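You operate a simulated robot arm through the tools that you are given. There is no shell and no other tool. Be economical: measure what you need, move in short steps, check, and stop when the job is done.

You are at the controls of a simulated robot arm. One attempt, no reset.

Task
Start the empty belt and try the emergency stop, then free it and reset.
Fine: leave the belt standing.

The check looks at the end state, three seconds after you hand in, the way a careful person would. Anything else that was tipped, shoved, dropped, spilled or broken makes it a failure.

Robot
A 7-joint arm with a two-finger gripper on a trunk, on a base that drives. Base frame: it is fixed to the floor where the robot stands at the start and does not move with it; the origin is under the middle of the robot, x ahead of it, y to its left, z up; the surface under the hand at the start is at about z = 0.76. Units: m, rad, N and s.
With the tool pointing down near the work surface it reaches from about 0.3 to 0.74 m from the robot's upright axis, wherever it stands. Its first joint turns from -2.897 to 2.897 rad. Places, roughly: black stop button [0.4, -0.1, 0.8]; blue reset button [0.1, -1.4, 0.5]; curve take-up knob [0.1, -0.7, 0.7]; direction switch [0.1, -1.3, 0.4]; green start button [0.4, 0, 0.8]; guide clamp knob [0.5, 0.1, 0.8]; levelling knob [0.3, -0.3, 0.2]; line take-up knob [0.7, -2.3, 0.7]; mode switch [0.1, -1.4, 0.4]; photo eye [0.1, -0.7, 0.8]; red emergency stop [0.2, -1.8, 0.6]; red isolator [0.3, -0.2, 0.8]; speed dial [0.1, -1.3, 0.5]; stop gate [0.3, -0.7, 0.8]; white guide [0.5, -0.1, 0.8]; white jog button [0.3, 0, 0.7]. Payload 2.94 kg.
The tool frame sits at the grasp point between the pads (the TCP): z along the fingers, y along the line on which they close. The tips reach 0.03 m beyond it. Largest opening 0.138 m; the body of the gripper starts 0.109 m behind the TCP.
Orientation is that of the tool frame in the base frame, as [roll, pitch, yaw] about the fixed x, y, z axes, in that order (R = Rz(yaw) Ry(pitch) Rx(roll)). With the fingers straight down and closing along the base's y, the tool's x points along the base's -x, its y along +y and its z along -z.

Tools
- The arm moves only by the tool jog_arm. Its argument "deltas" is a list of rows, each a list of 6 numbers: the shift along the base's x, y, z in units of 40 mm (1.0 is 40 mm), then the turn, a rotation vector about the base's x, y, z in units of 5 degrees (1.0 is 5 degrees). In form: [[tx, ty, tz, ax, ay, az], ...]. A call has 1 to 10 rows; each row shifts and turns the commanded pose from where the row before left it. "gripper" is the finger opening in m, from 0 to 0.138, set as the call begins (left out, the last holds). A call with a number of a shift or a turn outside -1 to 1 is refused whole. Rows are played at 5 a second. More than 0.05 m and 0.15 rad between two rows, or a gripper value outside its range, and nothing of the call is played. Where a pose cannot be reached the arm comes as near as it can. A force on the tool above 50 N (or 10 N above the force at the start of the call, whichever is more), or a blocked arm, ends the call early, and 0.2 s more pass. The fingers move at their own pace and stop on an object; they squeeze with about 39 N. The grip force told is the motor's: it shows also when the fingers shut on nothing. Time passes only in rows, and 0.2 s behind the last, so rows that do not move let the fingers close. It gives the time, the measured TCP pose, the force on the tool (base axes), the opening and the grip force at its end, in the units of the frame above (readings bear some noise), with the torque about the TCP (base axes, N m) and any sound that the robot's microphone picked up, and new pictures: "show" is both (left out), scene, wrist or none.
- Cameras (640 x 400 px; columns grow to the right, rows downward): "scene" is now at [-0.0187, 0.0811, 1.3731]; the picture's right is [-0.66, -0.75, 0.00], its down [-0.51, 0.45, -0.74] and it looks along [0.55, -0.49, -0.68] (base axes); focal length 252 px, centre (320, 200). "wrist" rides on the gripper at [0.071, 0.019, -0.146] in the tool frame; the picture's right is [-0.26, 0.97, 0.00], its down [-0.85, -0.23, -0.48] and it looks along [-0.46, -0.12, 0.88] (tool axes); focal length 280 px, centre (320, 200). There is no depth. A picture from a camera that has moved, and an enlarged one, comes with that camera's place and axes in the base frame and with its lens.
- move_column(by): slides the trunk up (or, below 0, down) by that many m; the arm and the scene camera ride with it, the base frame stays. It gives what a move gives, with no picture.
- drive_base(legs): drives the robot by 1 to 6 legs, each [ahead, left, turn to the left] in m, m and rad, along the robot's own axes; the way and the turn of a leg run together, so that a leg with both is an arc; at most 1.5 m and 3.142 rad a leg. The arm and the cameras ride along, it lands a little off, and it stops where it bumps. It gives what a move gives, and a new picture of the scene camera.
- turn_head(pan, tilt): turns the head with the scene camera to pan (to the left, within 1.501 rad either way) and tilt (down, from -0.506 to 1.204), counted from straight ahead of the robot. It gives what a move gives, and a new picture of the scene camera.
- close_up(camera, box): a new picture of the part [left, top, right, bottom] of that camera's present view, enlarged. It takes no simulated time.
- hand_in(): hands the job in; it is judged then, once.

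Go step by step. Nothing tells you exact positions but the pictures and the camera data: compare them with the known pose of the tool, close in by small moves and look again before you grip or let go. The budget is 120 turns and 260 pictures, counting those below and the enlarged ones. Unless the task says otherwise, let go and move clear before handing in, and close with one line.

The tools are called as name(argument=value, ...) on one line, values as JSON. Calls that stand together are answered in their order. jog_arm: Moves the arm, as the interface text tells. Its arguments: {"type":"object","properties":{"deltas":{"type":"array","items":{"type":"array","items":{"type":"number"}}},"gripper":{"type":"number"},"show":{"type":"string","enum":["both","scene","wrist","none"]}},"required":["deltas"]} The other tools are called the same way: move_column (by) slides the trunk up or down; drive_base (legs) drives the base; turn_head (pan, tilt) turns the head that bears the scene camera; close_up (camera, box) takes an enlarged picture of a part of a camera's view; hand_in () hands the job in.

At the start:

```text
clock: 0.0
eef_pos: [0.4312, -0.1502, 1.0442]
tool_rot: [-3.141, 0.0, -3.141]
contact_force: [0.4, 0.0, 0.1]
wrist_torque: [0.02, -0.02, 0.0]
finger_gap: 0.1379
gripper_force: 0.0
trunk travel left (down, up): [-0.225, 0.229]
robot x, y, heading: [-0.0032, -0.0013, -0.0]
head pan, tilt: [-0.726, 0.744]
```

scene: 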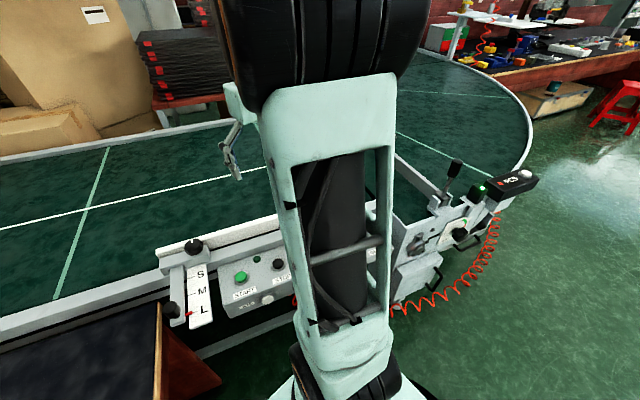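
wrist: 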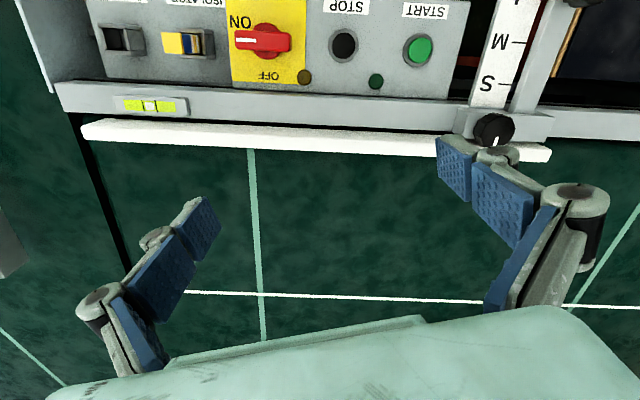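

I see the local panel (start, stop, isolator) below the hand, and the rest of the line to the right. First I look closer at the panel and turn the head to the right to find the emergency stop and reset.

close_up(camera="wrist", box=[60, 0, 560, 160])

turn_head(pan=-1.4, tilt=0.4)

```text
1.28 times, centred on (310, 80) of wrist
camera zoom: at [0.3601, -0.1318, 1.1907], right [0.26, 0.97, 0.0], down [0.85, -0.23, 0.48], along [0.46, -0.12, -0.88], focal length 359 px, centre (333, 354)
```

zoom: 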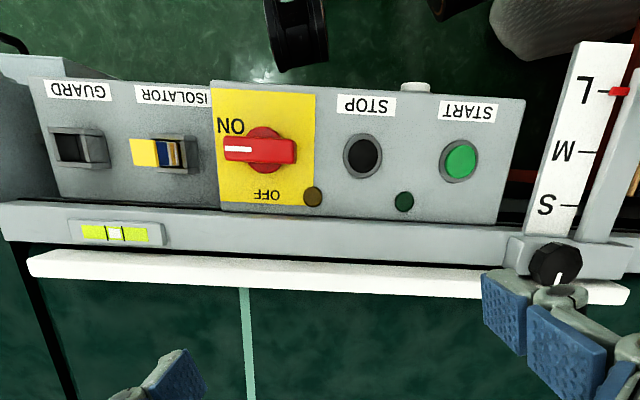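

```text
clock: 1.1
eef_pos: [0.4299, -0.1514, 1.0449]
tool_rot: [3.141, 0.0, 3.141]
contact_force: [0.5, -0.8, 0.3]
wrist_torque: [-0.02, 0.0, 0.01]
finger_gap: 0.1381
gripper_force: 0.0
trunk travel left (down, up): [-0.225, 0.229]
robot x, y, heading: [0.0016, -0.0019, 0.0]
head pan, tilt: [-1.4, 0.4]
camera scene: at [-0.0651, 0.045, 1.4035], right [-0.99, -0.17, 0.0], down [-0.07, 0.38, -0.92], along [0.16, -0.91, -0.39], focal length 252 px, centre (320, 200)
```

scene: 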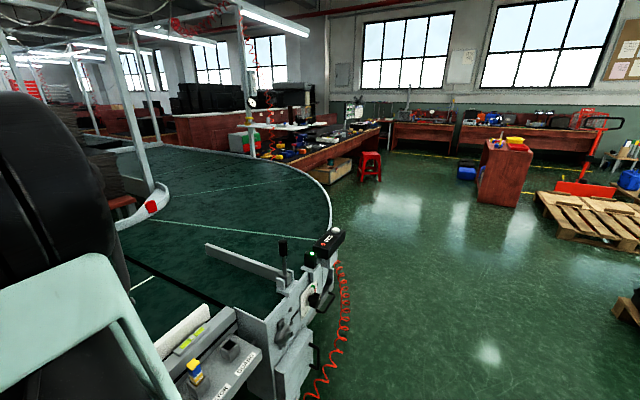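

The isolator reads ON. The red stop and blue reset should sit low along the curve's outer side; I enlarge that area.

close_up(camera="scene", box=[190, 120, 390, 400])

close_up(camera="scene", box=[260, 220, 360, 320])

```text
1.43 times, centred on (290, 260) of scene
camera zoom: at [-0.0651, 0.045, 1.4035], right [-0.99, -0.17, 0.0], down [-0.07, 0.38, -0.92], along [0.16, -0.91, -0.39], focal length 359 px, centre (363, 114)
```

zoom: 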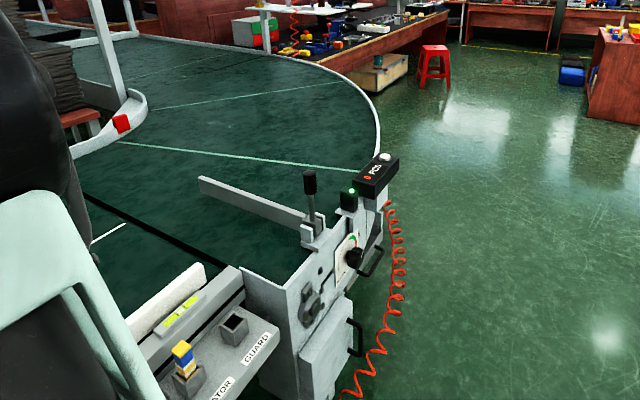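

```text
4.00 times, centred on (310, 270) of scene
camera zoom: at [-0.0651, 0.045, 1.4035], right [-0.99, -0.17, 0.0], down [-0.07, 0.38, -0.92], along [0.16, -0.91, -0.39], focal length 1006 px, centre (360, -80)
```

zoom: 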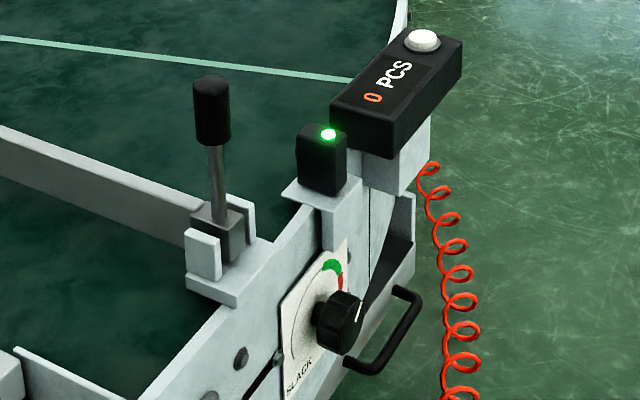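

Next I look ahead and left along the belt to be sure it is empty before starting.

turn_head(pan=0.6, tilt=0.5)

turn_head(pan=-0.5, tilt=0.3)

turn_head(pan=-1.0, tilt=0.9)

```text
clock: 3.0
eef_pos: [0.431, -0.152, 1.0441]
tool_rot: [3.141, -0.001, 3.141]
contact_force: [-1.3, -0.2, -0.4]
wrist_torque: [0.01, -0.01, 0.03]
finger_gap: 0.1382
gripper_force: 0.0
trunk travel left (down, up): [-0.225, 0.229]
robot x, y, heading: [0.0014, 0.0006, 0.003]
head pan, tilt: [0.6, 0.499]
camera scene: at [-0.0058, 0.1877, 1.3944], right [0.56, -0.83, 0.0], down [-0.4, -0.27, -0.88], along [0.72, 0.5, -0.48], focal length 252 px, centre (320, 200)
```

scene: 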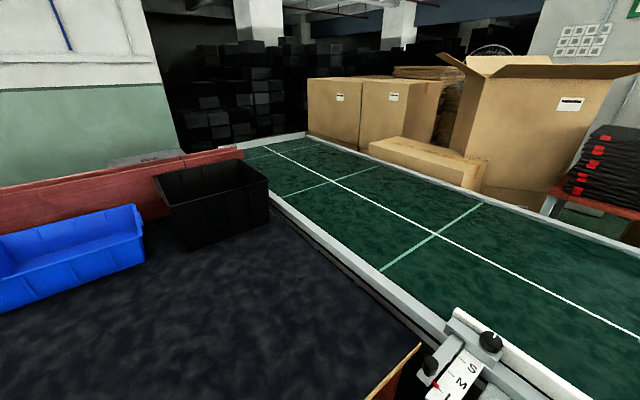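

```text
clock: 4.3
eef_pos: [0.4301, -0.1505, 1.0439]
tool_rot: [-3.141, 0.0, -3.141]
contact_force: [0.3, 0.5, 0.0]
wrist_torque: [-0.01, 0.0, -0.02]
finger_gap: 0.138
gripper_force: 0.0
trunk travel left (down, up): [-0.225, 0.229]
robot x, y, heading: [0.0011, -0.0, 0.001]
head pan, tilt: [-0.499, 0.3]
camera scene: at [0.0011, 0.0917, 1.4128], right [-0.48, -0.88, 0.0], down [-0.26, 0.14, -0.96], along [0.84, -0.46, -0.3], focal length 252 px, centre (320, 200)
```

scene: 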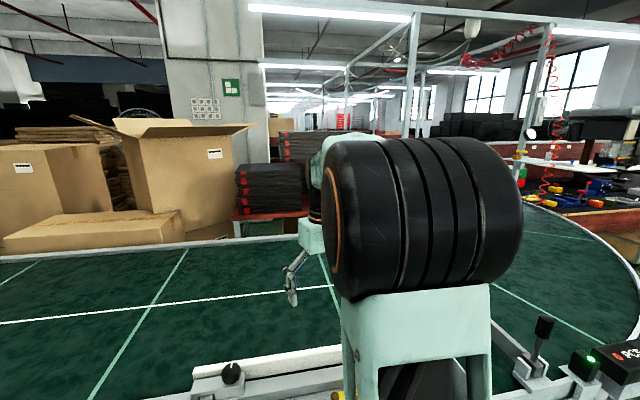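

```text
clock: 5.3
eef_pos: [0.4303, -0.1506, 1.0447]
tool_rot: [-3.141, 0.0, -3.141]
contact_force: [-0.7, 0.9, -0.3]
wrist_torque: [0.0, -0.02, -0.02]
finger_gap: 0.138
gripper_force: 0.0
trunk travel left (down, up): [-0.225, 0.229]
robot x, y, heading: [0.0044, 0.0031, 0.001]
head pan, tilt: [-1.0, 0.901]
camera scene: at [-0.04, 0.0728, 1.3606], right [-0.84, -0.54, 0.0], down [-0.42, 0.66, -0.62], along [0.34, -0.52, -0.78], focal length 252 px, centre (320, 200)
```

scene: 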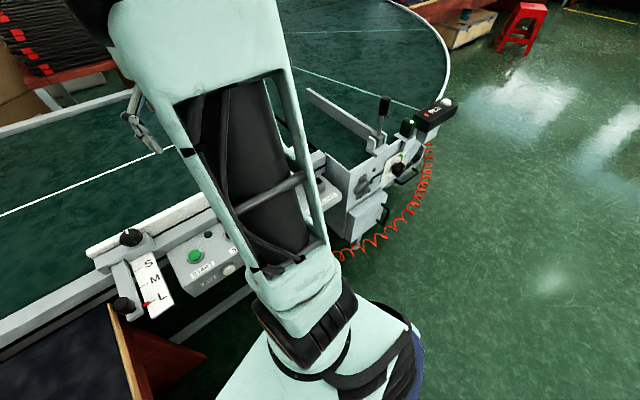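

The belt is empty. I triangulate the green start button at about (0.396, 0.001, 0.747); I move above it with closed fingers.

jog_arm(deltas=[[-0.17, 0.76, -0.4, 0, 0, 0], [-0.17, 0.76, -0.6, 0, 0, 0], [-0.17, 0.76, -0.9, 0, 0, 0], [-0.17, 0.76, -0.9, 0, 0, 0], [-0.17, 0.76, -0.9, 0, 0, 0], [0, 0, -0.5, 0, 0, 0]], gripper=0)

```text
clock: 6.7
eef_pos: [0.3966, 0.0023, 0.8766]
tool_rot: [3.141, 0.0, 3.141]
contact_force: [-0.8, -0.3, -1.1]
wrist_torque: [-0.02, -0.05, 0.01]
finger_gap: 0.0001
gripper_force: 28.4
trunk travel left (down, up): [-0.225, 0.229]
robot x, y, heading: [0.002, -0.0001, -0.0]
head pan, tilt: [-1.0, 0.901]
camera scene: at [-0.0401, 0.0729, 1.3606], right [-0.84, -0.54, 0.0], down [-0.42, 0.66, -0.62], along [0.34, -0.52, -0.78], focal length 252 px, centre (320, 200)
camera wrist: at [0.3262, 0.0214, 1.0218], right [0.26, 0.97, 0.0], down [0.85, -0.23, 0.48], along [0.46, -0.12, -0.88], focal length 280 px, centre (320, 200)
```

scene: 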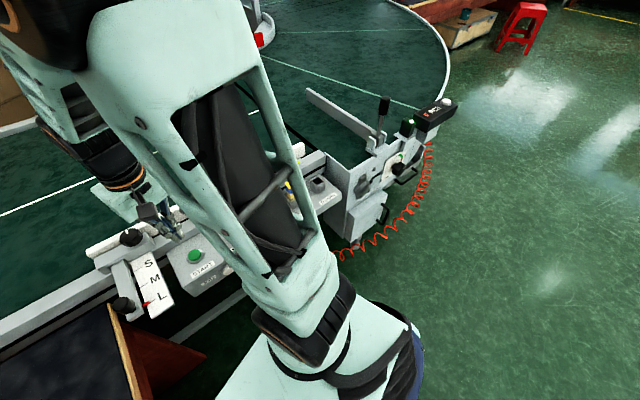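
wrist: 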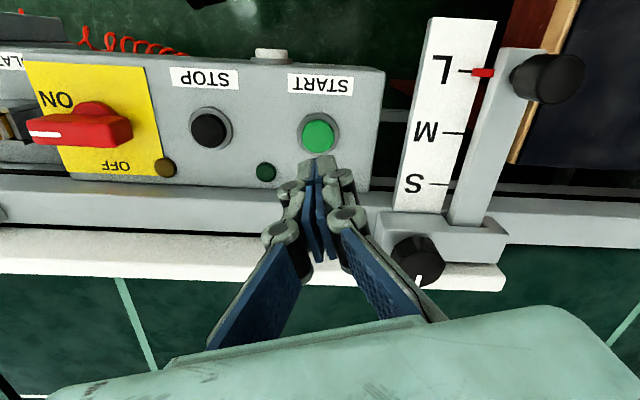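

The fingers line up with START. I lower toward it.

jog_arm(deltas=[[0, 0, -0.8, 0, 0, 0], [0, 0, -0.8, 0, 0, 0], [0, 0, -0.4, 0, 0, 0]])

```text
clock: 7.5
eef_pos: [0.3958, 0.0015, 0.7956]
tool_rot: [-3.14, -0.001, -3.139]
contact_force: [0.5, -1.0, -0.6]
wrist_torque: [0.02, -0.02, 0.04]
finger_gap: 0.0
gripper_force: 29.1
trunk travel left (down, up): [-0.225, 0.229]
robot x, y, heading: [-0.0027, -0.0006, 0.004]
head pan, tilt: [-1.0, 0.901]
camera scene: at [-0.0401, 0.0728, 1.3606], right [-0.84, -0.54, 0.0], down [-0.42, 0.66, -0.62], along [0.34, -0.52, -0.78], focal length 252 px, centre (320, 200)
camera wrist: at [0.3263, 0.0213, 0.9414], right [0.26, 0.97, 0.0], down [0.85, -0.23, 0.48], along [0.46, -0.12, -0.88], focal length 280 px, centre (320, 200)
```

scene: 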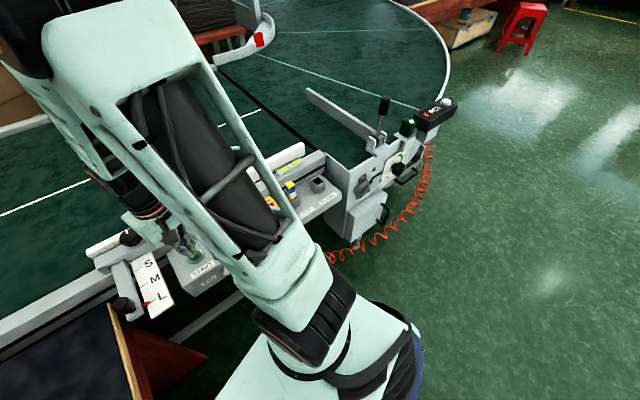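
wrist: 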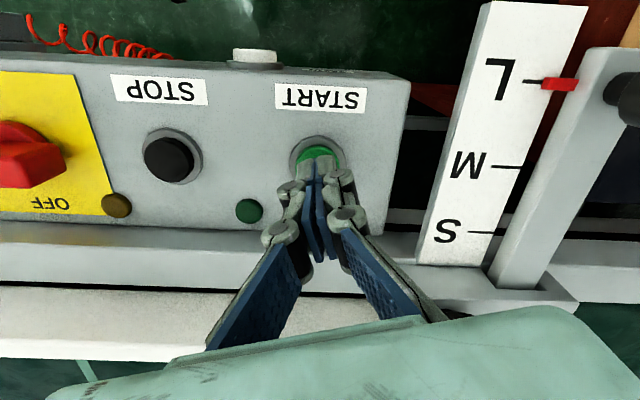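

Right over the button, about 2 cm above. I press in small steps, then lift.

jog_arm(deltas=[[0, 0, -0.25, 0, 0, 0], [0, 0, -0.15, 0, 0, 0], [0, 0, -0.1, 0, 0, 0], [0, 0, -0.1, 0, 0, 0], [0, 0, -0.1, 0, 0, 0]])

```text
clock: 8.9
eef_pos: [0.3959, 0.0008, 0.7716]
tool_rot: [3.141, 0.006, -3.14]
contact_force: [-10.9, 0.6, 38.7]
wrist_torque: [0.04, 0.41, -0.06]
finger_gap: 0.0062
gripper_force: 29.0
trunk travel left (down, up): [-0.225, 0.229]
robot x, y, heading: [0.0002, -0.0004, -0.002]
head pan, tilt: [-1.0, 0.901]
heard: click
stopped in row 5: the force on the tool passed its limit at 52 N (the readings are from after the stop); the commanded pose is now the measured one
camera scene: at [-0.044, 0.0729, 1.3606], right [-0.84, -0.54, 0.0], down [-0.42, 0.66, -0.62], along [0.34, -0.52, -0.78], focal length 252 px, centre (320, 200)
camera wrist: at [0.325, 0.0207, 0.9177], right [0.26, 0.97, 0.0], down [0.85, -0.23, 0.48], along [0.47, -0.12, -0.88], focal length 280 px, centre (320, 200)
```

scene: 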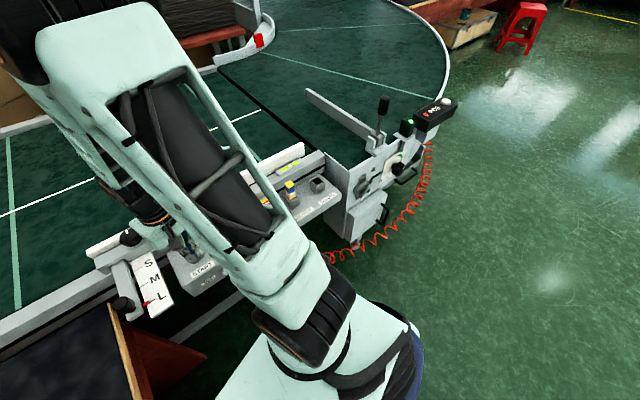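
wrist: 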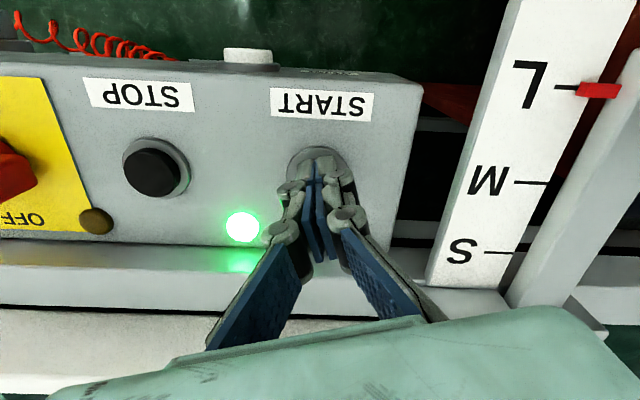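

A click and the green run lamp is lit. I lift clear and check the lamp stays on.

jog_arm(deltas=[[0, 0, 0.5, 0, 0, 0], [0, 0, 1, 0, 0, 0], [0, 0, 1, 0, 0, 0], [0, 0, 1, 0, 0, 0], [0, 0, 1, 0, 0, 0], [0, 0, 1, 0, 0, 0], [0, -1, 0.5, 0, 0, 0]])

```text
clock: 10.5
eef_pos: [0.3971, -0.0365, 1.0082]
tool_rot: [-3.141, 0.003, -3.141]
contact_force: [0.2, 0.0, -0.8]
wrist_torque: [-0.07, -0.01, -0.06]
finger_gap: 0.0001
gripper_force: 28.5
trunk travel left (down, up): [-0.225, 0.229]
robot x, y, heading: [-0.0021, 0.0015, -0.002]
head pan, tilt: [-1.0, 0.901]
camera scene: at [-0.0402, 0.0729, 1.3605], right [-0.84, -0.54, 0.0], down [-0.42, 0.66, -0.62], along [0.34, -0.52, -0.78], focal length 252 px, centre (320, 200)
camera wrist: at [0.3268, -0.017, 1.1544], right [0.26, 0.97, 0.0], down [0.85, -0.23, 0.48], along [0.46, -0.12, -0.88], focal length 280 px, centre (320, 200)
```

scene: 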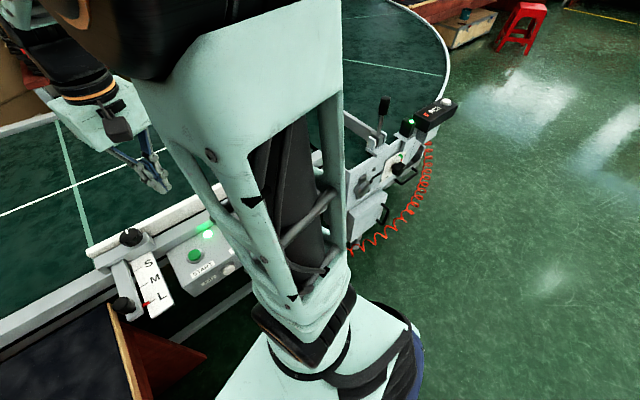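
wrist: 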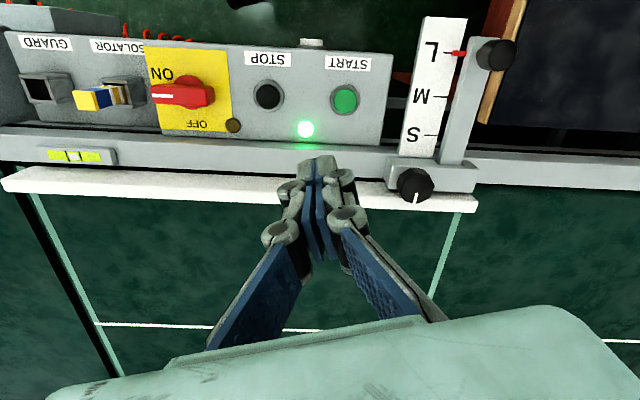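

The belt is running. I back off half a metre and drive right toward the emergency stop, looking to the side of the curve.

drive_base(legs=[[-0.55, 0, 0], [0, -1.3, 0]])

turn_head(pan=-0.5, tilt=0.8)

```text
clock: 11.6
eef_pos: [0.3459, -0.0359, 1.0081]
tool_rot: [3.14, 0.003, -3.14]
contact_force: [-0.2, 0.3, -0.5]
wrist_torque: [-0.02, 0.02, -0.04]
finger_gap: 0.0
gripper_force: 28.8
trunk travel left (down, up): [-0.225, 0.229]
robot x, y, heading: [-0.0542, -0.0018, 0.002]
head pan, tilt: [-1.0, 0.901]
stopped in leg 1: the robot was blocked; the commanded pose is now the measured one
camera scene: at [-0.0917, 0.0726, 1.3606], right [-0.84, -0.54, 0.0], down [-0.42, 0.66, -0.62], along [0.34, -0.52, -0.78], focal length 252 px, centre (320, 200)
```

scene: 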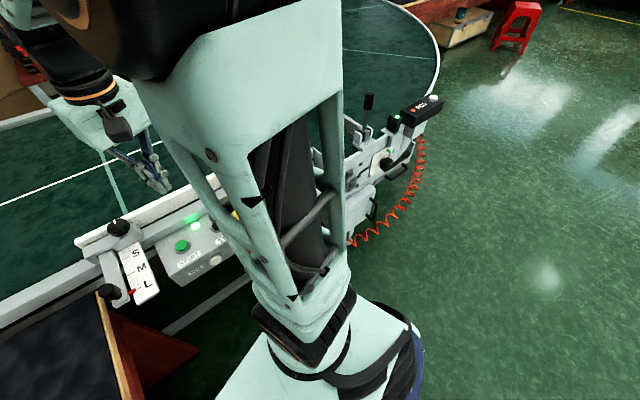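

```text
clock: 12.5
eef_pos: [0.3466, -0.0374, 1.0071]
tool_rot: [-3.141, 0.003, 3.142]
contact_force: [-0.1, -0.5, 0.3]
wrist_torque: [0.01, -0.01, 0.0]
finger_gap: 0.0
gripper_force: 28.7
trunk travel left (down, up): [-0.225, 0.229]
robot x, y, heading: [-0.0522, 0.0053, -0.004]
head pan, tilt: [-0.499, 0.799]
camera scene: at [-0.062, 0.0975, 1.3685], right [-0.48, -0.88, 0.0], down [-0.63, 0.34, -0.7], along [0.61, -0.33, -0.72], focal length 252 px, centre (320, 200)
```

scene: 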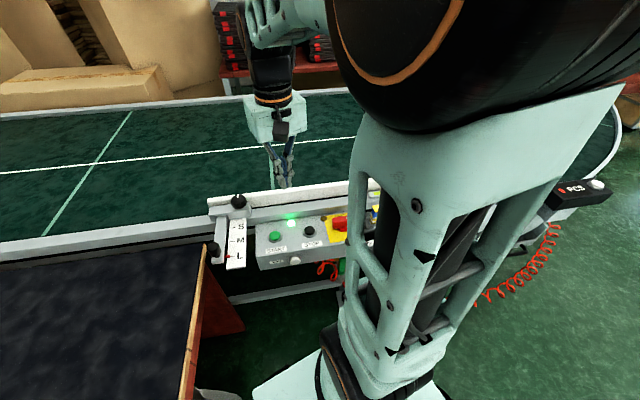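

Something close behind blocked the base. I look to both sides to see what stands there.

turn_head(pan=-1.5, tilt=0.8)

turn_head(pan=1.5, tilt=0.8)

```text
clock: 13.8
eef_pos: [0.3462, -0.0362, 1.0077]
tool_rot: [-3.141, 0.006, -3.141]
contact_force: [-0.6, -0.8, -0.5]
wrist_torque: [0.01, 0.01, 0.0]
finger_gap: 0.0
gripper_force: 28.8
trunk travel left (down, up): [-0.225, 0.229]
robot x, y, heading: [-0.0533, -0.0001, 0.001]
head pan, tilt: [-1.499, 0.799]
camera scene: at [-0.1208, 0.0555, 1.3701], right [-0.99, -0.15, 0.0], down [-0.1, 0.69, -0.71], along [0.1, -0.7, -0.7], focal length 252 px, centre (320, 200)
```

scene: 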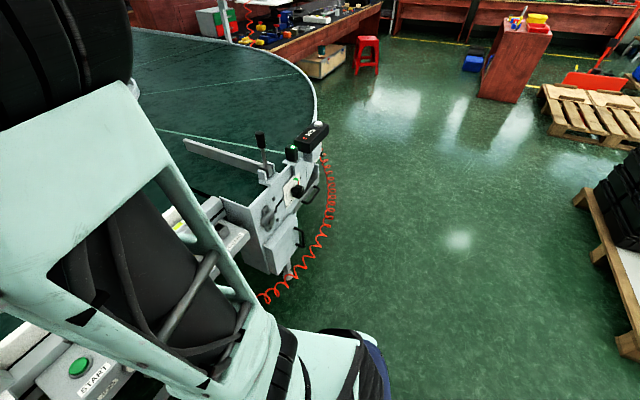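

```text
clock: 16.4
eef_pos: [0.3456, -0.0369, 1.0041]
tool_rot: [-3.14, -0.003, -3.141]
contact_force: [0.0, -0.2, -0.2]
wrist_torque: [-0.03, 0.01, -0.01]
finger_gap: 0.0
gripper_force: 28.3
trunk travel left (down, up): [-0.225, 0.229]
robot x, y, heading: [-0.053, -0.0013, -0.005]
head pan, tilt: [1.499, 0.799]
camera scene: at [-0.0512, 0.1458, 1.3711], right [0.12, -0.99, 0.0], down [-0.69, -0.08, -0.72], along [0.71, 0.08, -0.69], focal length 252 px, centre (320, 200)
```

scene: 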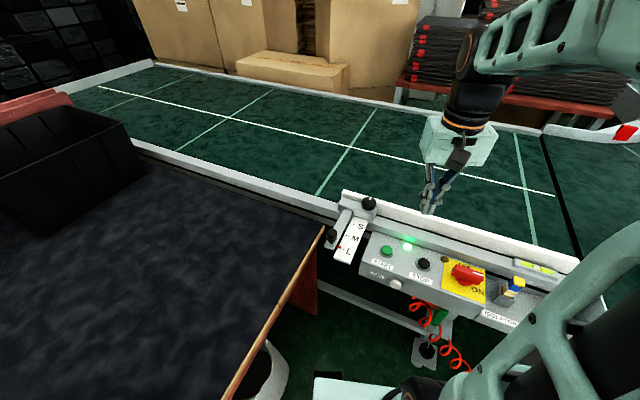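

turn_head(pan=1.5, tilt=1.0)

```text
clock: 17.1
eef_pos: [0.3461, -0.0366, 1.0055]
tool_rot: [3.141, -0.004, -3.14]
contact_force: [0.2, 0.0, -0.3]
wrist_torque: [-0.02, -0.03, 0.01]
finger_gap: 0.0001
gripper_force: 27.6
trunk travel left (down, up): [-0.225, 0.229]
robot x, y, heading: [-0.0501, -0.0036, -0.0]
head pan, tilt: [1.499, 1.0]
camera scene: at [-0.0513, 0.1459, 1.371], right [0.12, -0.99, 0.0], down [-0.69, -0.08, -0.72], along [0.71, 0.08, -0.69], focal length 252 px, centre (320, 200)
```

scene: 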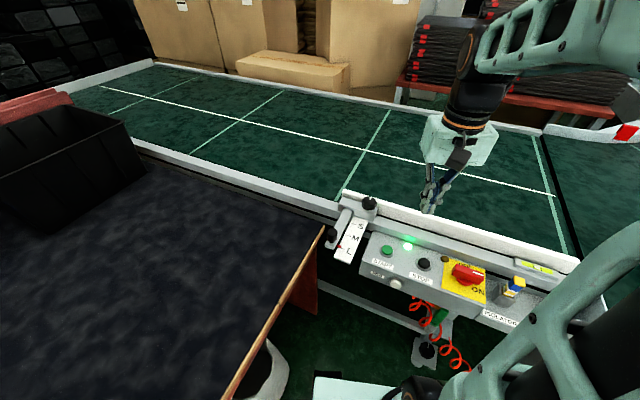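

The head seems to be held by the arm on the left side. I turn it right again, tilted down, to view the floor close to the base.

turn_head(pan=-1.5, tilt=1.2)

```text
clock: 19.7
eef_pos: [0.3459, -0.0368, 1.0081]
tool_rot: [-3.141, 0.006, -3.139]
contact_force: [-0.6, -0.5, -0.1]
wrist_torque: [-0.05, 0.0, -0.02]
finger_gap: 0.0
gripper_force: 28.0
trunk travel left (down, up): [-0.225, 0.229]
robot x, y, heading: [-0.0501, -0.0022, -0.002]
head pan, tilt: [-1.499, 1.201]
camera scene: at [-0.0721, 0.1456, 1.3452], right [0.15, -0.99, 0.0], down [-0.89, -0.14, -0.43], along [0.43, 0.07, -0.9], focal length 252 px, centre (320, 200)
```

scene: 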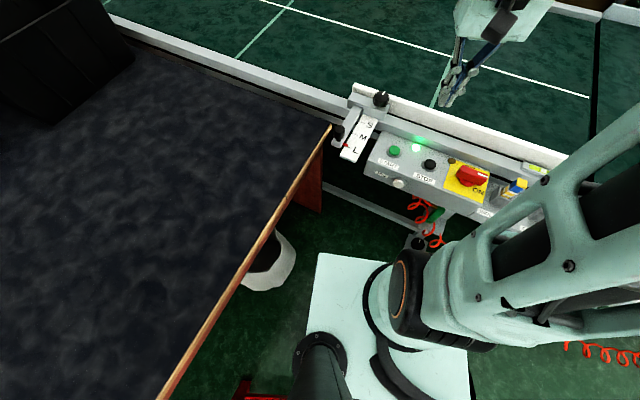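

The head is held by the upper arm for now; a red piece stands behind-left of the base, which likely blocked the backing. I slip a little right first, then diagonally back.

drive_base(legs=[[0, -0.12, 0], [-0.3, -0.2, 0]])

```text
clock: 23.4
eef_pos: [0.0511, -0.3502, 1.0072]
tool_rot: [-3.141, 0.004, -3.128]
contact_force: [-0.1, 0.2, 0.1]
wrist_torque: [0.01, 0.02, 0.01]
finger_gap: 0.0
gripper_force: 28.3
trunk travel left (down, up): [-0.225, 0.229]
robot x, y, heading: [-0.3455, -0.3163, 0.016]
head pan, tilt: [-1.499, 1.201]
camera scene: at [-0.3716, -0.1748, 1.3431], right [0.16, -0.99, 0.0], down [-0.9, -0.15, -0.4], along [0.39, 0.07, -0.92], focal length 252 px, centre (320, 200)
```

scene: 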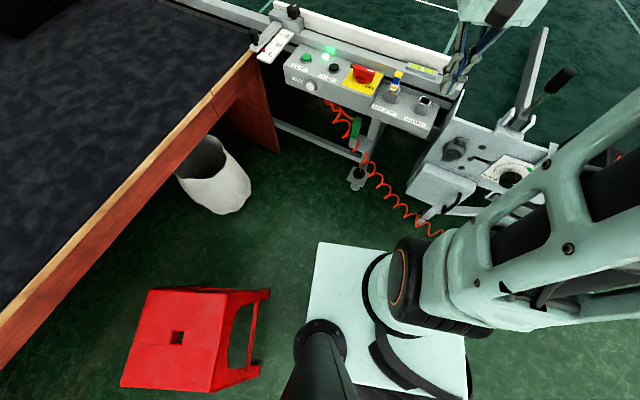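

It was a red stool, still standing. The run lamp is still lit; now I drive right along the open floor to in front of the curve's controls.

drive_base(legs=[[-0.2, -0.5, 0], [0, -0.75, 0]])

turn_head(pan=0.0, tilt=0.8)

```text
clock: 35.0
eef_pos: [-0.1255, -1.6153, 1.0076]
tool_rot: [-3.141, 0.003, -3.118]
contact_force: [-0.4, 1.0, -1.0]
wrist_torque: [0.0, 0.01, 0.03]
finger_gap: 0.0
gripper_force: 28.5
trunk travel left (down, up): [-0.225, 0.229]
robot x, y, heading: [-0.525, -1.589, 0.022]
head pan, tilt: [-1.499, 1.201]
camera scene: at [-0.5524, -1.4438, 1.3414], right [0.17, -0.98, 0.0], down [-0.91, -0.16, -0.37], along [0.37, 0.06, -0.93], focal length 252 px, centre (320, 200)
```

scene: 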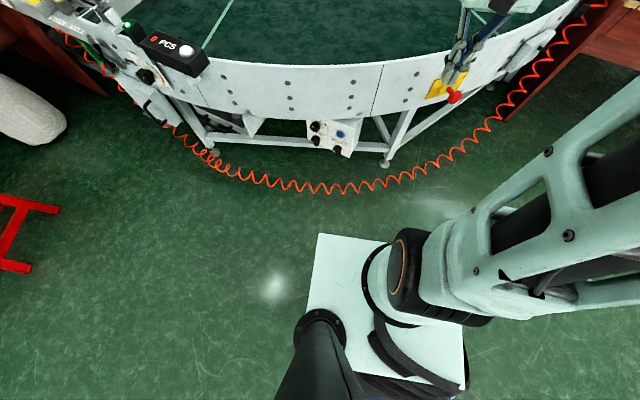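

```text
clock: 36.6
eef_pos: [-0.1267, -1.6143, 1.0058]
tool_rot: [-3.141, -0.004, -3.118]
contact_force: [0.1, 0.7, -0.1]
wrist_torque: [0.0, -0.01, 0.02]
finger_gap: 0.0002
gripper_force: 28.5
trunk travel left (down, up): [-0.225, 0.229]
robot x, y, heading: [-0.523, -1.5847, 0.021]
head pan, tilt: [0.0, 0.799]
camera scene: at [-0.5459, -1.4431, 1.347], right [0.17, -0.99, 0.0], down [-0.88, -0.15, -0.46], along [0.45, 0.08, -0.89], focal length 252 px, centre (320, 200)
```

scene: 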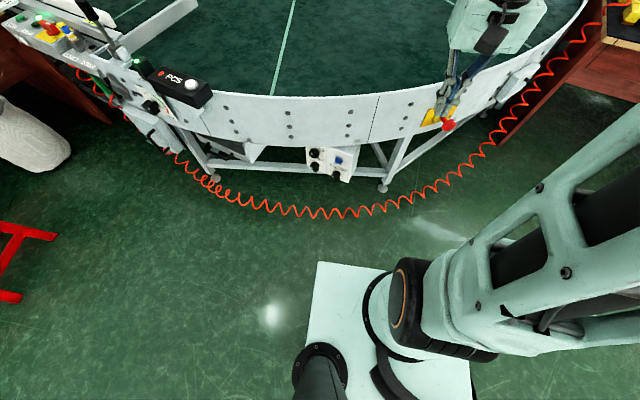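

I now see the yellow-housed red mushroom and the small panel with blue reset on the frame under the curve; the coil lies on the floor in front of it. I enlarge both.

close_up(camera="scene", box=[400, 60, 520, 160])

close_up(camera="scene", box=[290, 135, 370, 195])

```text
4.00 times, centred on (460, 110) of scene
camera zoom: at [-0.5459, -1.4431, 1.347], right [0.17, -0.99, 0.0], down [-0.88, -0.15, -0.46], along [0.45, 0.08, -0.89], focal length 1006 px, centre (-240, 560)
```

zoom: 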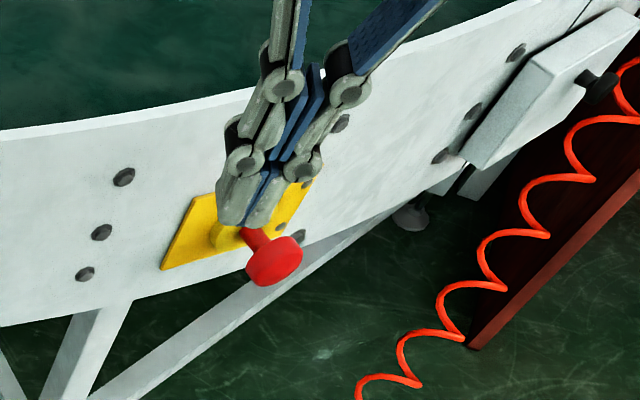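

```text
6.67 times, centred on (330, 165) of scene
camera zoom: at [-0.5459, -1.4431, 1.347], right [0.17, -0.99, 0.0], down [-0.88, -0.15, -0.46], along [0.45, 0.08, -0.89], focal length 1677 px, centre (253, 433)
```

zoom: 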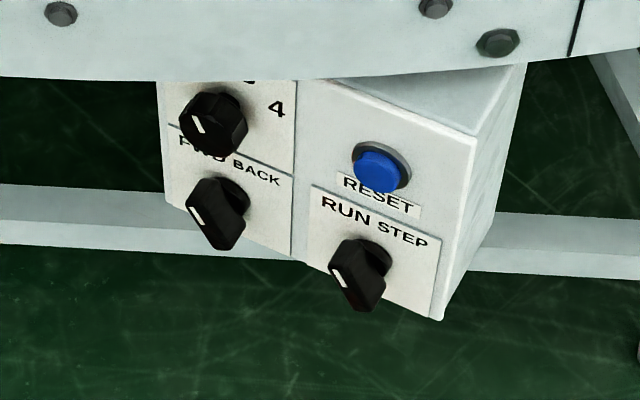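

The mode is RUN, direction FWD; the mushroom is near (0.23, -1.81, 0.61), facing outward roughly along (-0.9, -0.45). I lower the trunk and swing the tool to horizontal in stages.

move_column(by=-0.2)

jog_arm(deltas=[[0.36, -0.34, -0.26, 0, -1, 0], [0.36, -0.34, -0.26, 0, -1, 0], [0.36, -0.34, -0.26, 0, -1, 0], [0.36, -0.34, -0.26, 0, -1, 0], [0.36, -0.34, -0.26, 0, -1, 0], [0.36, -0.34, -0.26, 0, -1, 0], [0.36, -0.34, -0.26, 0, -1, 0], [0.36, -0.34, -0.26, 0, -1, 0], [0.36, -0.34, -0.26, 0, -1, 0]])

```text
clock: 38.8
eef_pos: [-0.1265, -1.6158, 0.806]
tool_rot: [-3.141, -0.002, -3.116]
contact_force: [0.1, -0.2, 0.8]
wrist_torque: [0.0, 0.05, 0.02]
finger_gap: 0.0001
gripper_force: 28.5
trunk travel left (down, up): [-0.025, 0.429]
robot x, y, heading: [-0.526, -1.5886, 0.02]
head pan, tilt: [0.0, 0.799]
```

```text
clock: 40.8
eef_pos: [0.0041, -1.7373, 0.7147]
tool_rot: [-3.119, 0.79, -3.109]
contact_force: [-0.2, -0.5, 0.8]
wrist_torque: [0.03, 0.03, -0.07]
finger_gap: 0.0
gripper_force: 28.2
trunk travel left (down, up): [-0.025, 0.429]
robot x, y, heading: [-0.5241, -1.5855, 0.019]
head pan, tilt: [0.0, 0.799]
camera scene: at [-0.5279, -1.4517, 1.1685], right [0.02, -1.0, 0.0], down [-0.72, -0.02, -0.7], along [0.7, 0.02, -0.72], focal length 252 px, centre (320, 200)
camera wrist: at [-0.1491, -1.7189, 0.7678], right [0.17, 0.97, 0.17], down [0.26, -0.21, 0.94], along [0.95, -0.11, -0.29], focal length 280 px, centre (320, 200)
```

scene: 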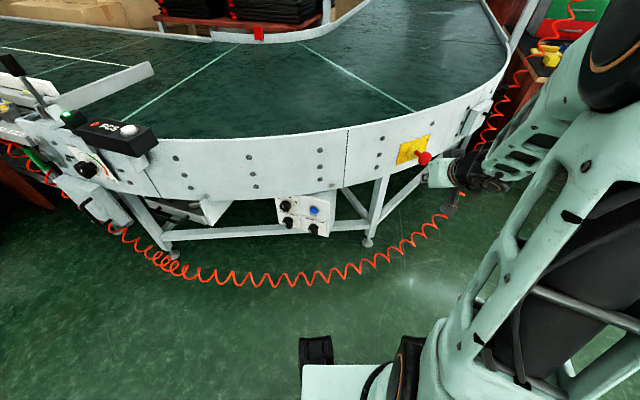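
wrist: 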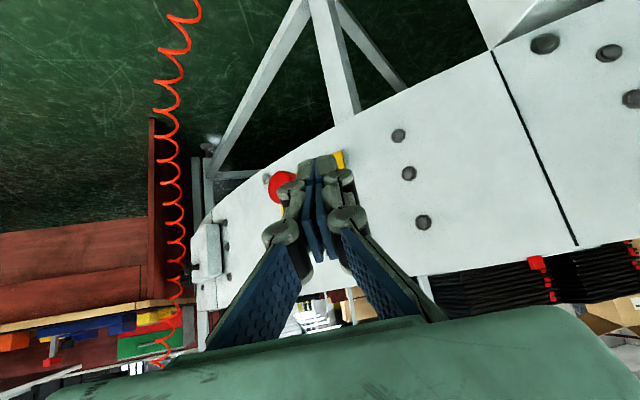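

The mushroom triangulates to about (0.30, -1.835, 0.575). I continue to a standoff about 8 cm out with the tool horizontal.

jog_arm(deltas=[[0.5, -0.42, -0.38, 0, -1, 0], [0.5, -0.42, -0.38, 0, -1, 0], [0.5, -0.42, -0.38, 0, -1, 0], [0.5, -0.42, -0.38, 0, -1, 0], [0.5, -0.42, -0.38, 0, -1, 0], [0.5, -0.42, -0.38, 0, -1, 0], [0.5, -0.42, -0.38, 0, -1, 0], [0.5, -0.42, -0.38, 0, -1, 0], [0.5, -0.42, -0.38, 0, -1, 0]])

jog_arm(deltas=[[0, 0, 0, 0, 0, 1], [0, 0, 0, 0, 0, 1], [0, 0, 0, 0, 0, 1], [0, 0, 0, 0, 0, 1], [0, 0, 0, 0, 0, 1]])

```text
clock: 42.8
eef_pos: [0.1869, -1.8876, 0.5777]
tool_rot: [-1.283, 1.545, -1.283]
contact_force: [0.0, 0.7, 0.3]
wrist_torque: [0.02, 0.07, -0.03]
finger_gap: 0.0
gripper_force: 28.5
trunk travel left (down, up): [-0.025, 0.429]
robot x, y, heading: [-0.526, -1.5917, 0.023]
head pan, tilt: [0.0, 0.799]
camera scene: at [-0.528, -1.4516, 1.1685], right [0.02, -1.0, 0.0], down [-0.72, -0.02, -0.7], along [0.7, 0.02, -0.72], focal length 252 px, centre (320, 200)
camera wrist: at [0.0423, -1.8697, 0.5068], right [0.0, 0.97, 0.24], down [-0.48, -0.21, 0.85], along [0.88, -0.11, 0.47], focal length 280 px, centre (320, 200)
```

scene: 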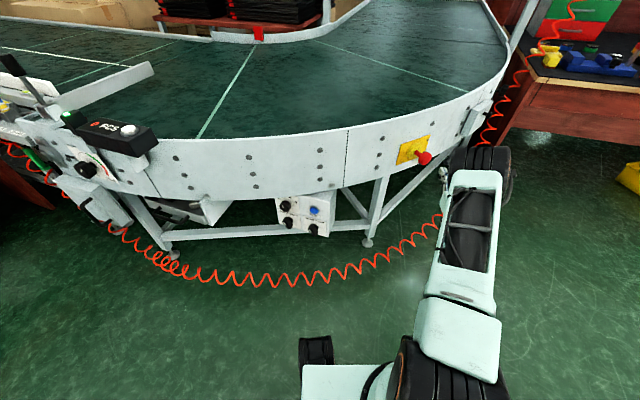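
wrist: 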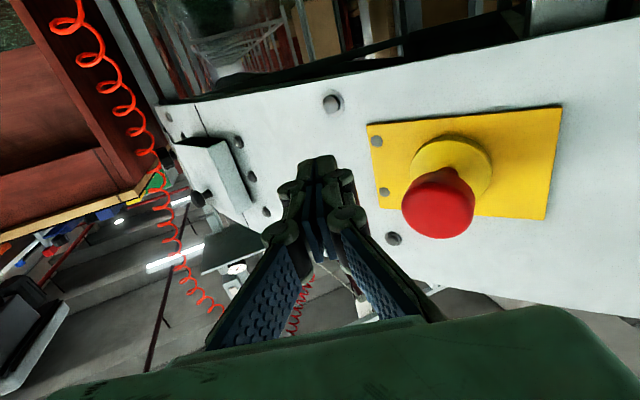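

```text
clock: 44.0
eef_pos: [0.1835, -1.8886, 0.5772]
tool_rot: [-1.411, 1.548, -0.977]
contact_force: [-0.5, 0.7, 0.1]
wrist_torque: [-0.03, 0.01, 0.0]
finger_gap: 0.0001
gripper_force: 28.4
trunk travel left (down, up): [-0.025, 0.429]
robot x, y, heading: [-0.5203, -1.5882, 0.023]
head pan, tilt: [0.0, 0.799]
camera scene: at [-0.5277, -1.4517, 1.1685], right [0.02, -1.0, 0.0], down [-0.72, -0.02, -0.7], along [0.7, 0.02, -0.72], focal length 252 px, centre (320, 200)
camera wrist: at [0.0452, -1.9344, 0.5069], right [-0.41, 0.88, 0.24], down [-0.34, -0.39, 0.85], along [0.84, 0.27, 0.47], focal length 280 px, centre (320, 200)
```

scene: 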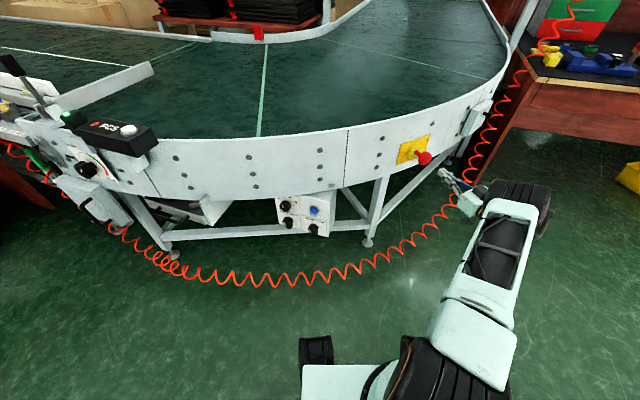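
wrist: 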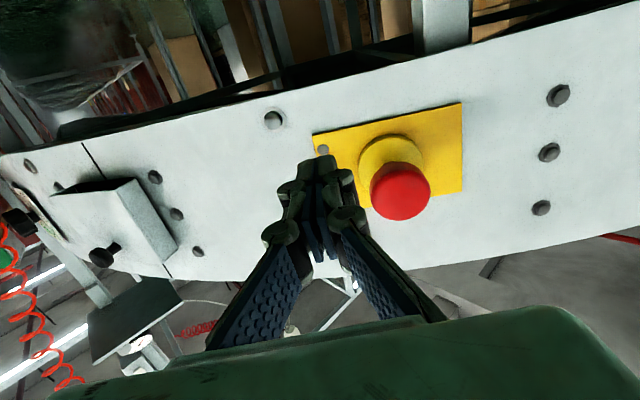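

With two wrist views I refine: mushroom head at about (0.211, -1.813, 0.624), axis yawed about 29°. I back the tool onto that axis.

jog_arm(deltas=[[-0.75, -0.1, 0.2, 0, 0, 0.2], [-0.5, 0.3, 0.5, 0, 0, 0.2], [-0.25, 0.48, 0.47, 0, 0, 0.2], [0, 0, 0, 0, 0, 0]])

```text
clock: 45.0
eef_pos: [0.1244, -1.8626, 0.6275]
tool_rot: [-1.418, 1.545, -0.927]
contact_force: [-0.3, 0.5, 0.0]
wrist_torque: [0.01, 0.03, -0.03]
finger_gap: 0.0
gripper_force: 28.5
trunk travel left (down, up): [-0.025, 0.429]
robot x, y, heading: [-0.5219, -1.5877, 0.026]
head pan, tilt: [0.0, 0.799]
camera scene: at [-0.5277, -1.4518, 1.1685], right [0.02, -1.0, 0.0], down [-0.72, -0.02, -0.7], along [0.7, 0.02, -0.72], focal length 252 px, centre (320, 200)
camera wrist: at [-0.0112, -1.9141, 0.5556], right [-0.46, 0.86, 0.24], down [-0.32, -0.41, 0.85], along [0.83, 0.31, 0.47], focal length 280 px, centre (320, 200)
```

scene: 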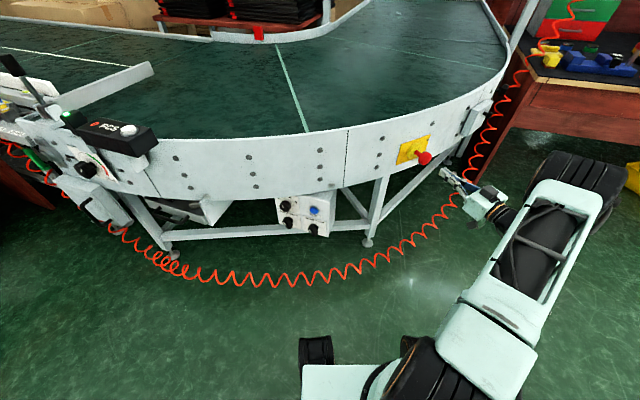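
wrist: 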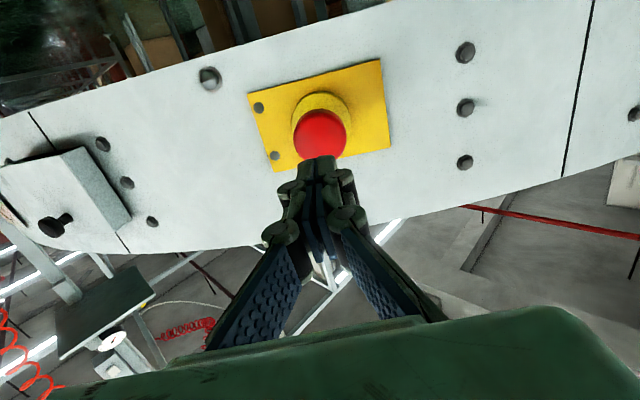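

Well lined up. I advance along the axis, then press in small steps.

jog_arm(deltas=[[0.7, 0.388, 0, 0, 0, 0], [0.44, 0.24, 0, 0, 0, 0], [0.13, 0.073, 0, 0, 0, 0], [0.1, 0.055, 0, 0, 0, 0], [0.09, 0.049, 0, 0, 0, 0], [0.09, 0.049, 0, 0, 0, 0]])

```text
clock: 46.4
eef_pos: [0.1863, -1.8266, 0.6241]
tool_rot: [-1.389, 1.545, -0.9]
contact_force: [0.1, -0.2, 0.4]
wrist_torque: [0.0, 0.03, -0.01]
finger_gap: 0.0
gripper_force: 28.4
trunk travel left (down, up): [-0.025, 0.429]
robot x, y, heading: [-0.5248, -1.589, 0.023]
head pan, tilt: [0.0, 0.799]
camera scene: at [-0.5277, -1.4518, 1.1685], right [0.02, -1.0, 0.0], down [-0.72, -0.02, -0.7], along [0.7, 0.02, -0.72], focal length 252 px, centre (320, 200)
camera wrist: at [0.051, -1.8799, 0.5535], right [-0.46, 0.86, 0.24], down [-0.33, -0.41, 0.85], along [0.83, 0.31, 0.47], focal length 280 px, centre (320, 200)
```

scene: 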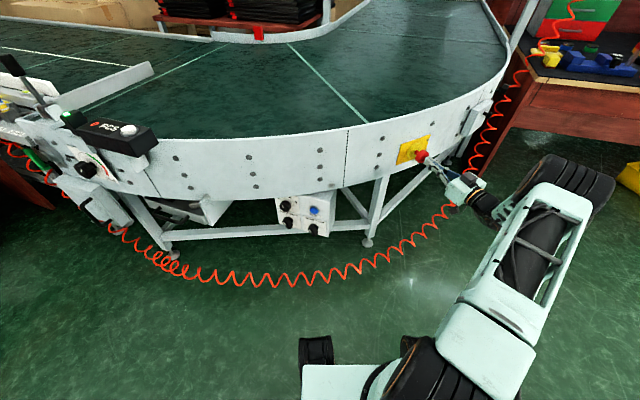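
wrist: 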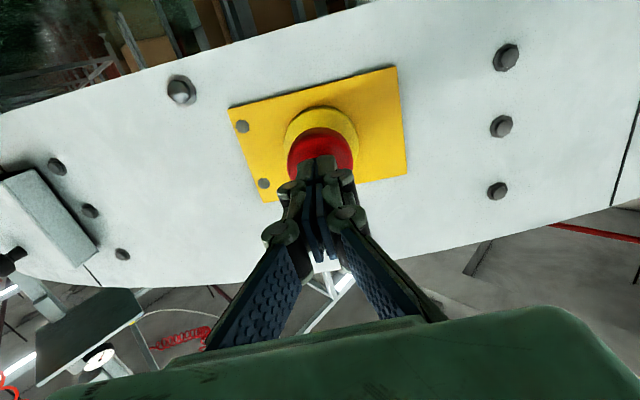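

No contact yet; I keep pushing in small steps.

jog_arm(deltas=[[0.09, 0.049, 0, 0, 0, 0], [0.09, 0.049, 0, 0, 0, 0], [0.09, 0.049, 0, 0, 0, 0], [0.09, 0.049, 0, 0, 0, 0], [0.09, 0.049, 0, 0, 0, 0], [0.09, 0.049, 0, 0, 0, 0], [0.09, 0.049, 0, 0, 0, 0]])

```text
clock: 47.4
eef_pos: [0.1922, -1.825, 0.6242]
tool_rot: [-1.52, 1.546, -1.034]
contact_force: [-9.5, -2.7, 3.0]
wrist_torque: [0.05, -0.09, 0.12]
finger_gap: 0.0
gripper_force: 28.7
trunk travel left (down, up): [-0.025, 0.429]
robot x, y, heading: [-0.522, -1.5878, 0.018]
head pan, tilt: [0.0, 0.799]
stopped in row 4: the force on the tool passed its limit at 55 N (the readings are from after the stop); the commanded pose is now the measured one
camera scene: at [-0.5292, -1.4519, 1.1685], right [0.02, -1.0, 0.0], down [-0.72, -0.02, -0.7], along [0.7, 0.01, -0.72], focal length 252 px, centre (320, 200)
camera wrist: at [0.0571, -1.8777, 0.5526], right [-0.45, 0.86, 0.24], down [-0.32, -0.41, 0.85], along [0.83, 0.31, 0.46], focal length 280 px, centre (320, 200)
```

scene: 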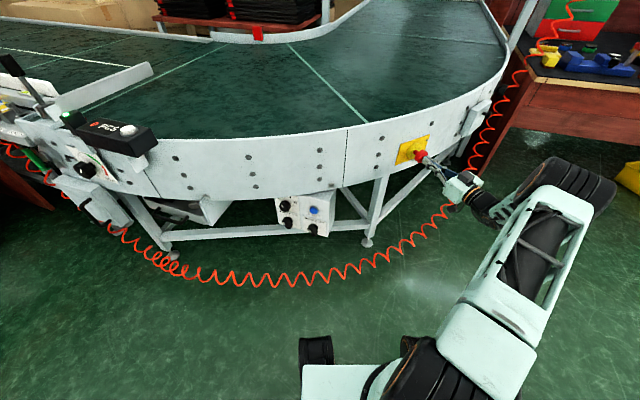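
wrist: 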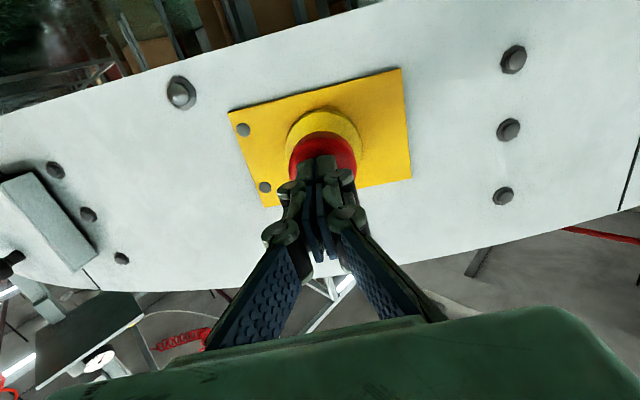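

The mushroom went in and the belt's cross line did not move in the last second. I back off a little and check that it stays latched.

jog_arm(deltas=[[-0.4, -0.22, 0, 0, 0, 0], [-0.7, -0.39, 0, 0, 0, 0], [0, 0, 0, 0, 0, 0], [0, 0, 0, 0, 0, 0]])

close_up(camera="wrist", box=[220, 60, 420, 200])

close_up(camera="scene", box=[0, 20, 200, 150])

```text
clock: 48.4
eef_pos: [0.1492, -1.8502, 0.6228]
tool_rot: [-1.556, 1.547, -1.068]
contact_force: [-0.3, 1.0, -0.6]
wrist_torque: [-0.04, -0.04, 0.05]
finger_gap: 0.0
gripper_force: 28.3
trunk travel left (down, up): [-0.025, 0.429]
robot x, y, heading: [-0.5249, -1.5846, 0.021]
head pan, tilt: [0.0, 0.799]
camera scene: at [-0.5283, -1.4519, 1.1685], right [0.02, -1.0, 0.0], down [-0.72, -0.02, -0.7], along [0.7, 0.02, -0.72], focal length 252 px, centre (320, 200)
camera wrist: at [0.0133, -1.9023, 0.5519], right [-0.45, 0.86, 0.24], down [-0.32, -0.41, 0.85], along [0.83, 0.31, 0.46], focal length 280 px, centre (320, 200)
```

scene: 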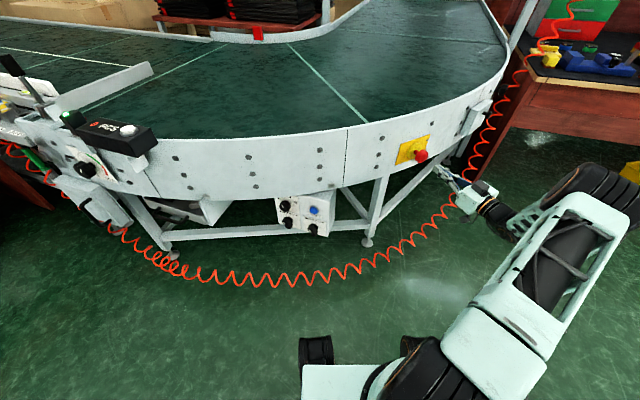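
wrist: 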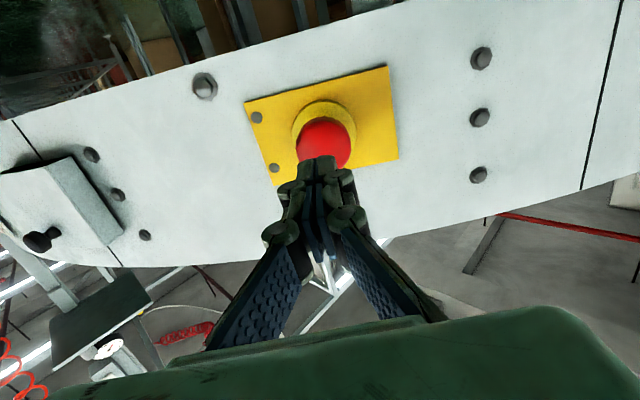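

```text
2.86 times, centred on (320, 130) of wrist
camera zoom: at [0.0133, -1.9023, 0.5519], right [-0.45, 0.86, 0.24], down [-0.32, -0.41, 0.85], along [0.83, 0.31, 0.46], focal length 801 px, centre (320, 400)
```

zoom: 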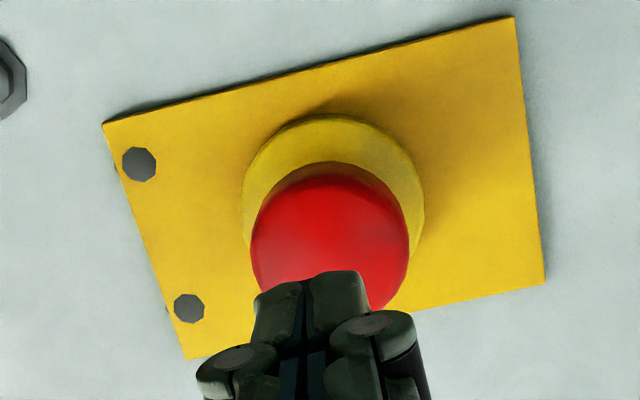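

```text
3.08 times, centred on (100, 85) of scene
camera zoom: at [-0.5283, -1.4519, 1.1685], right [0.02, -1.0, 0.0], down [-0.72, -0.02, -0.7], along [0.7, 0.02, -0.72], focal length 774 px, centre (997, 554)
```

zoom: 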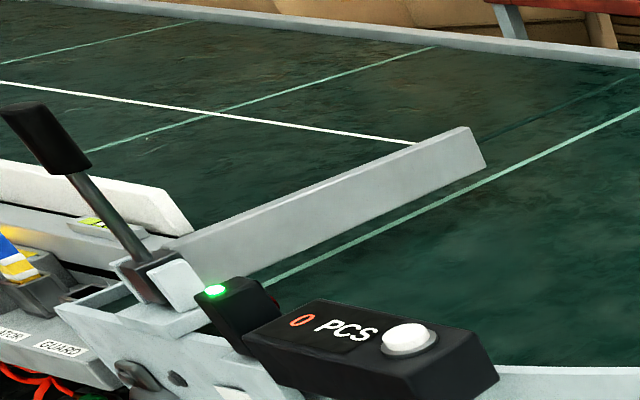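

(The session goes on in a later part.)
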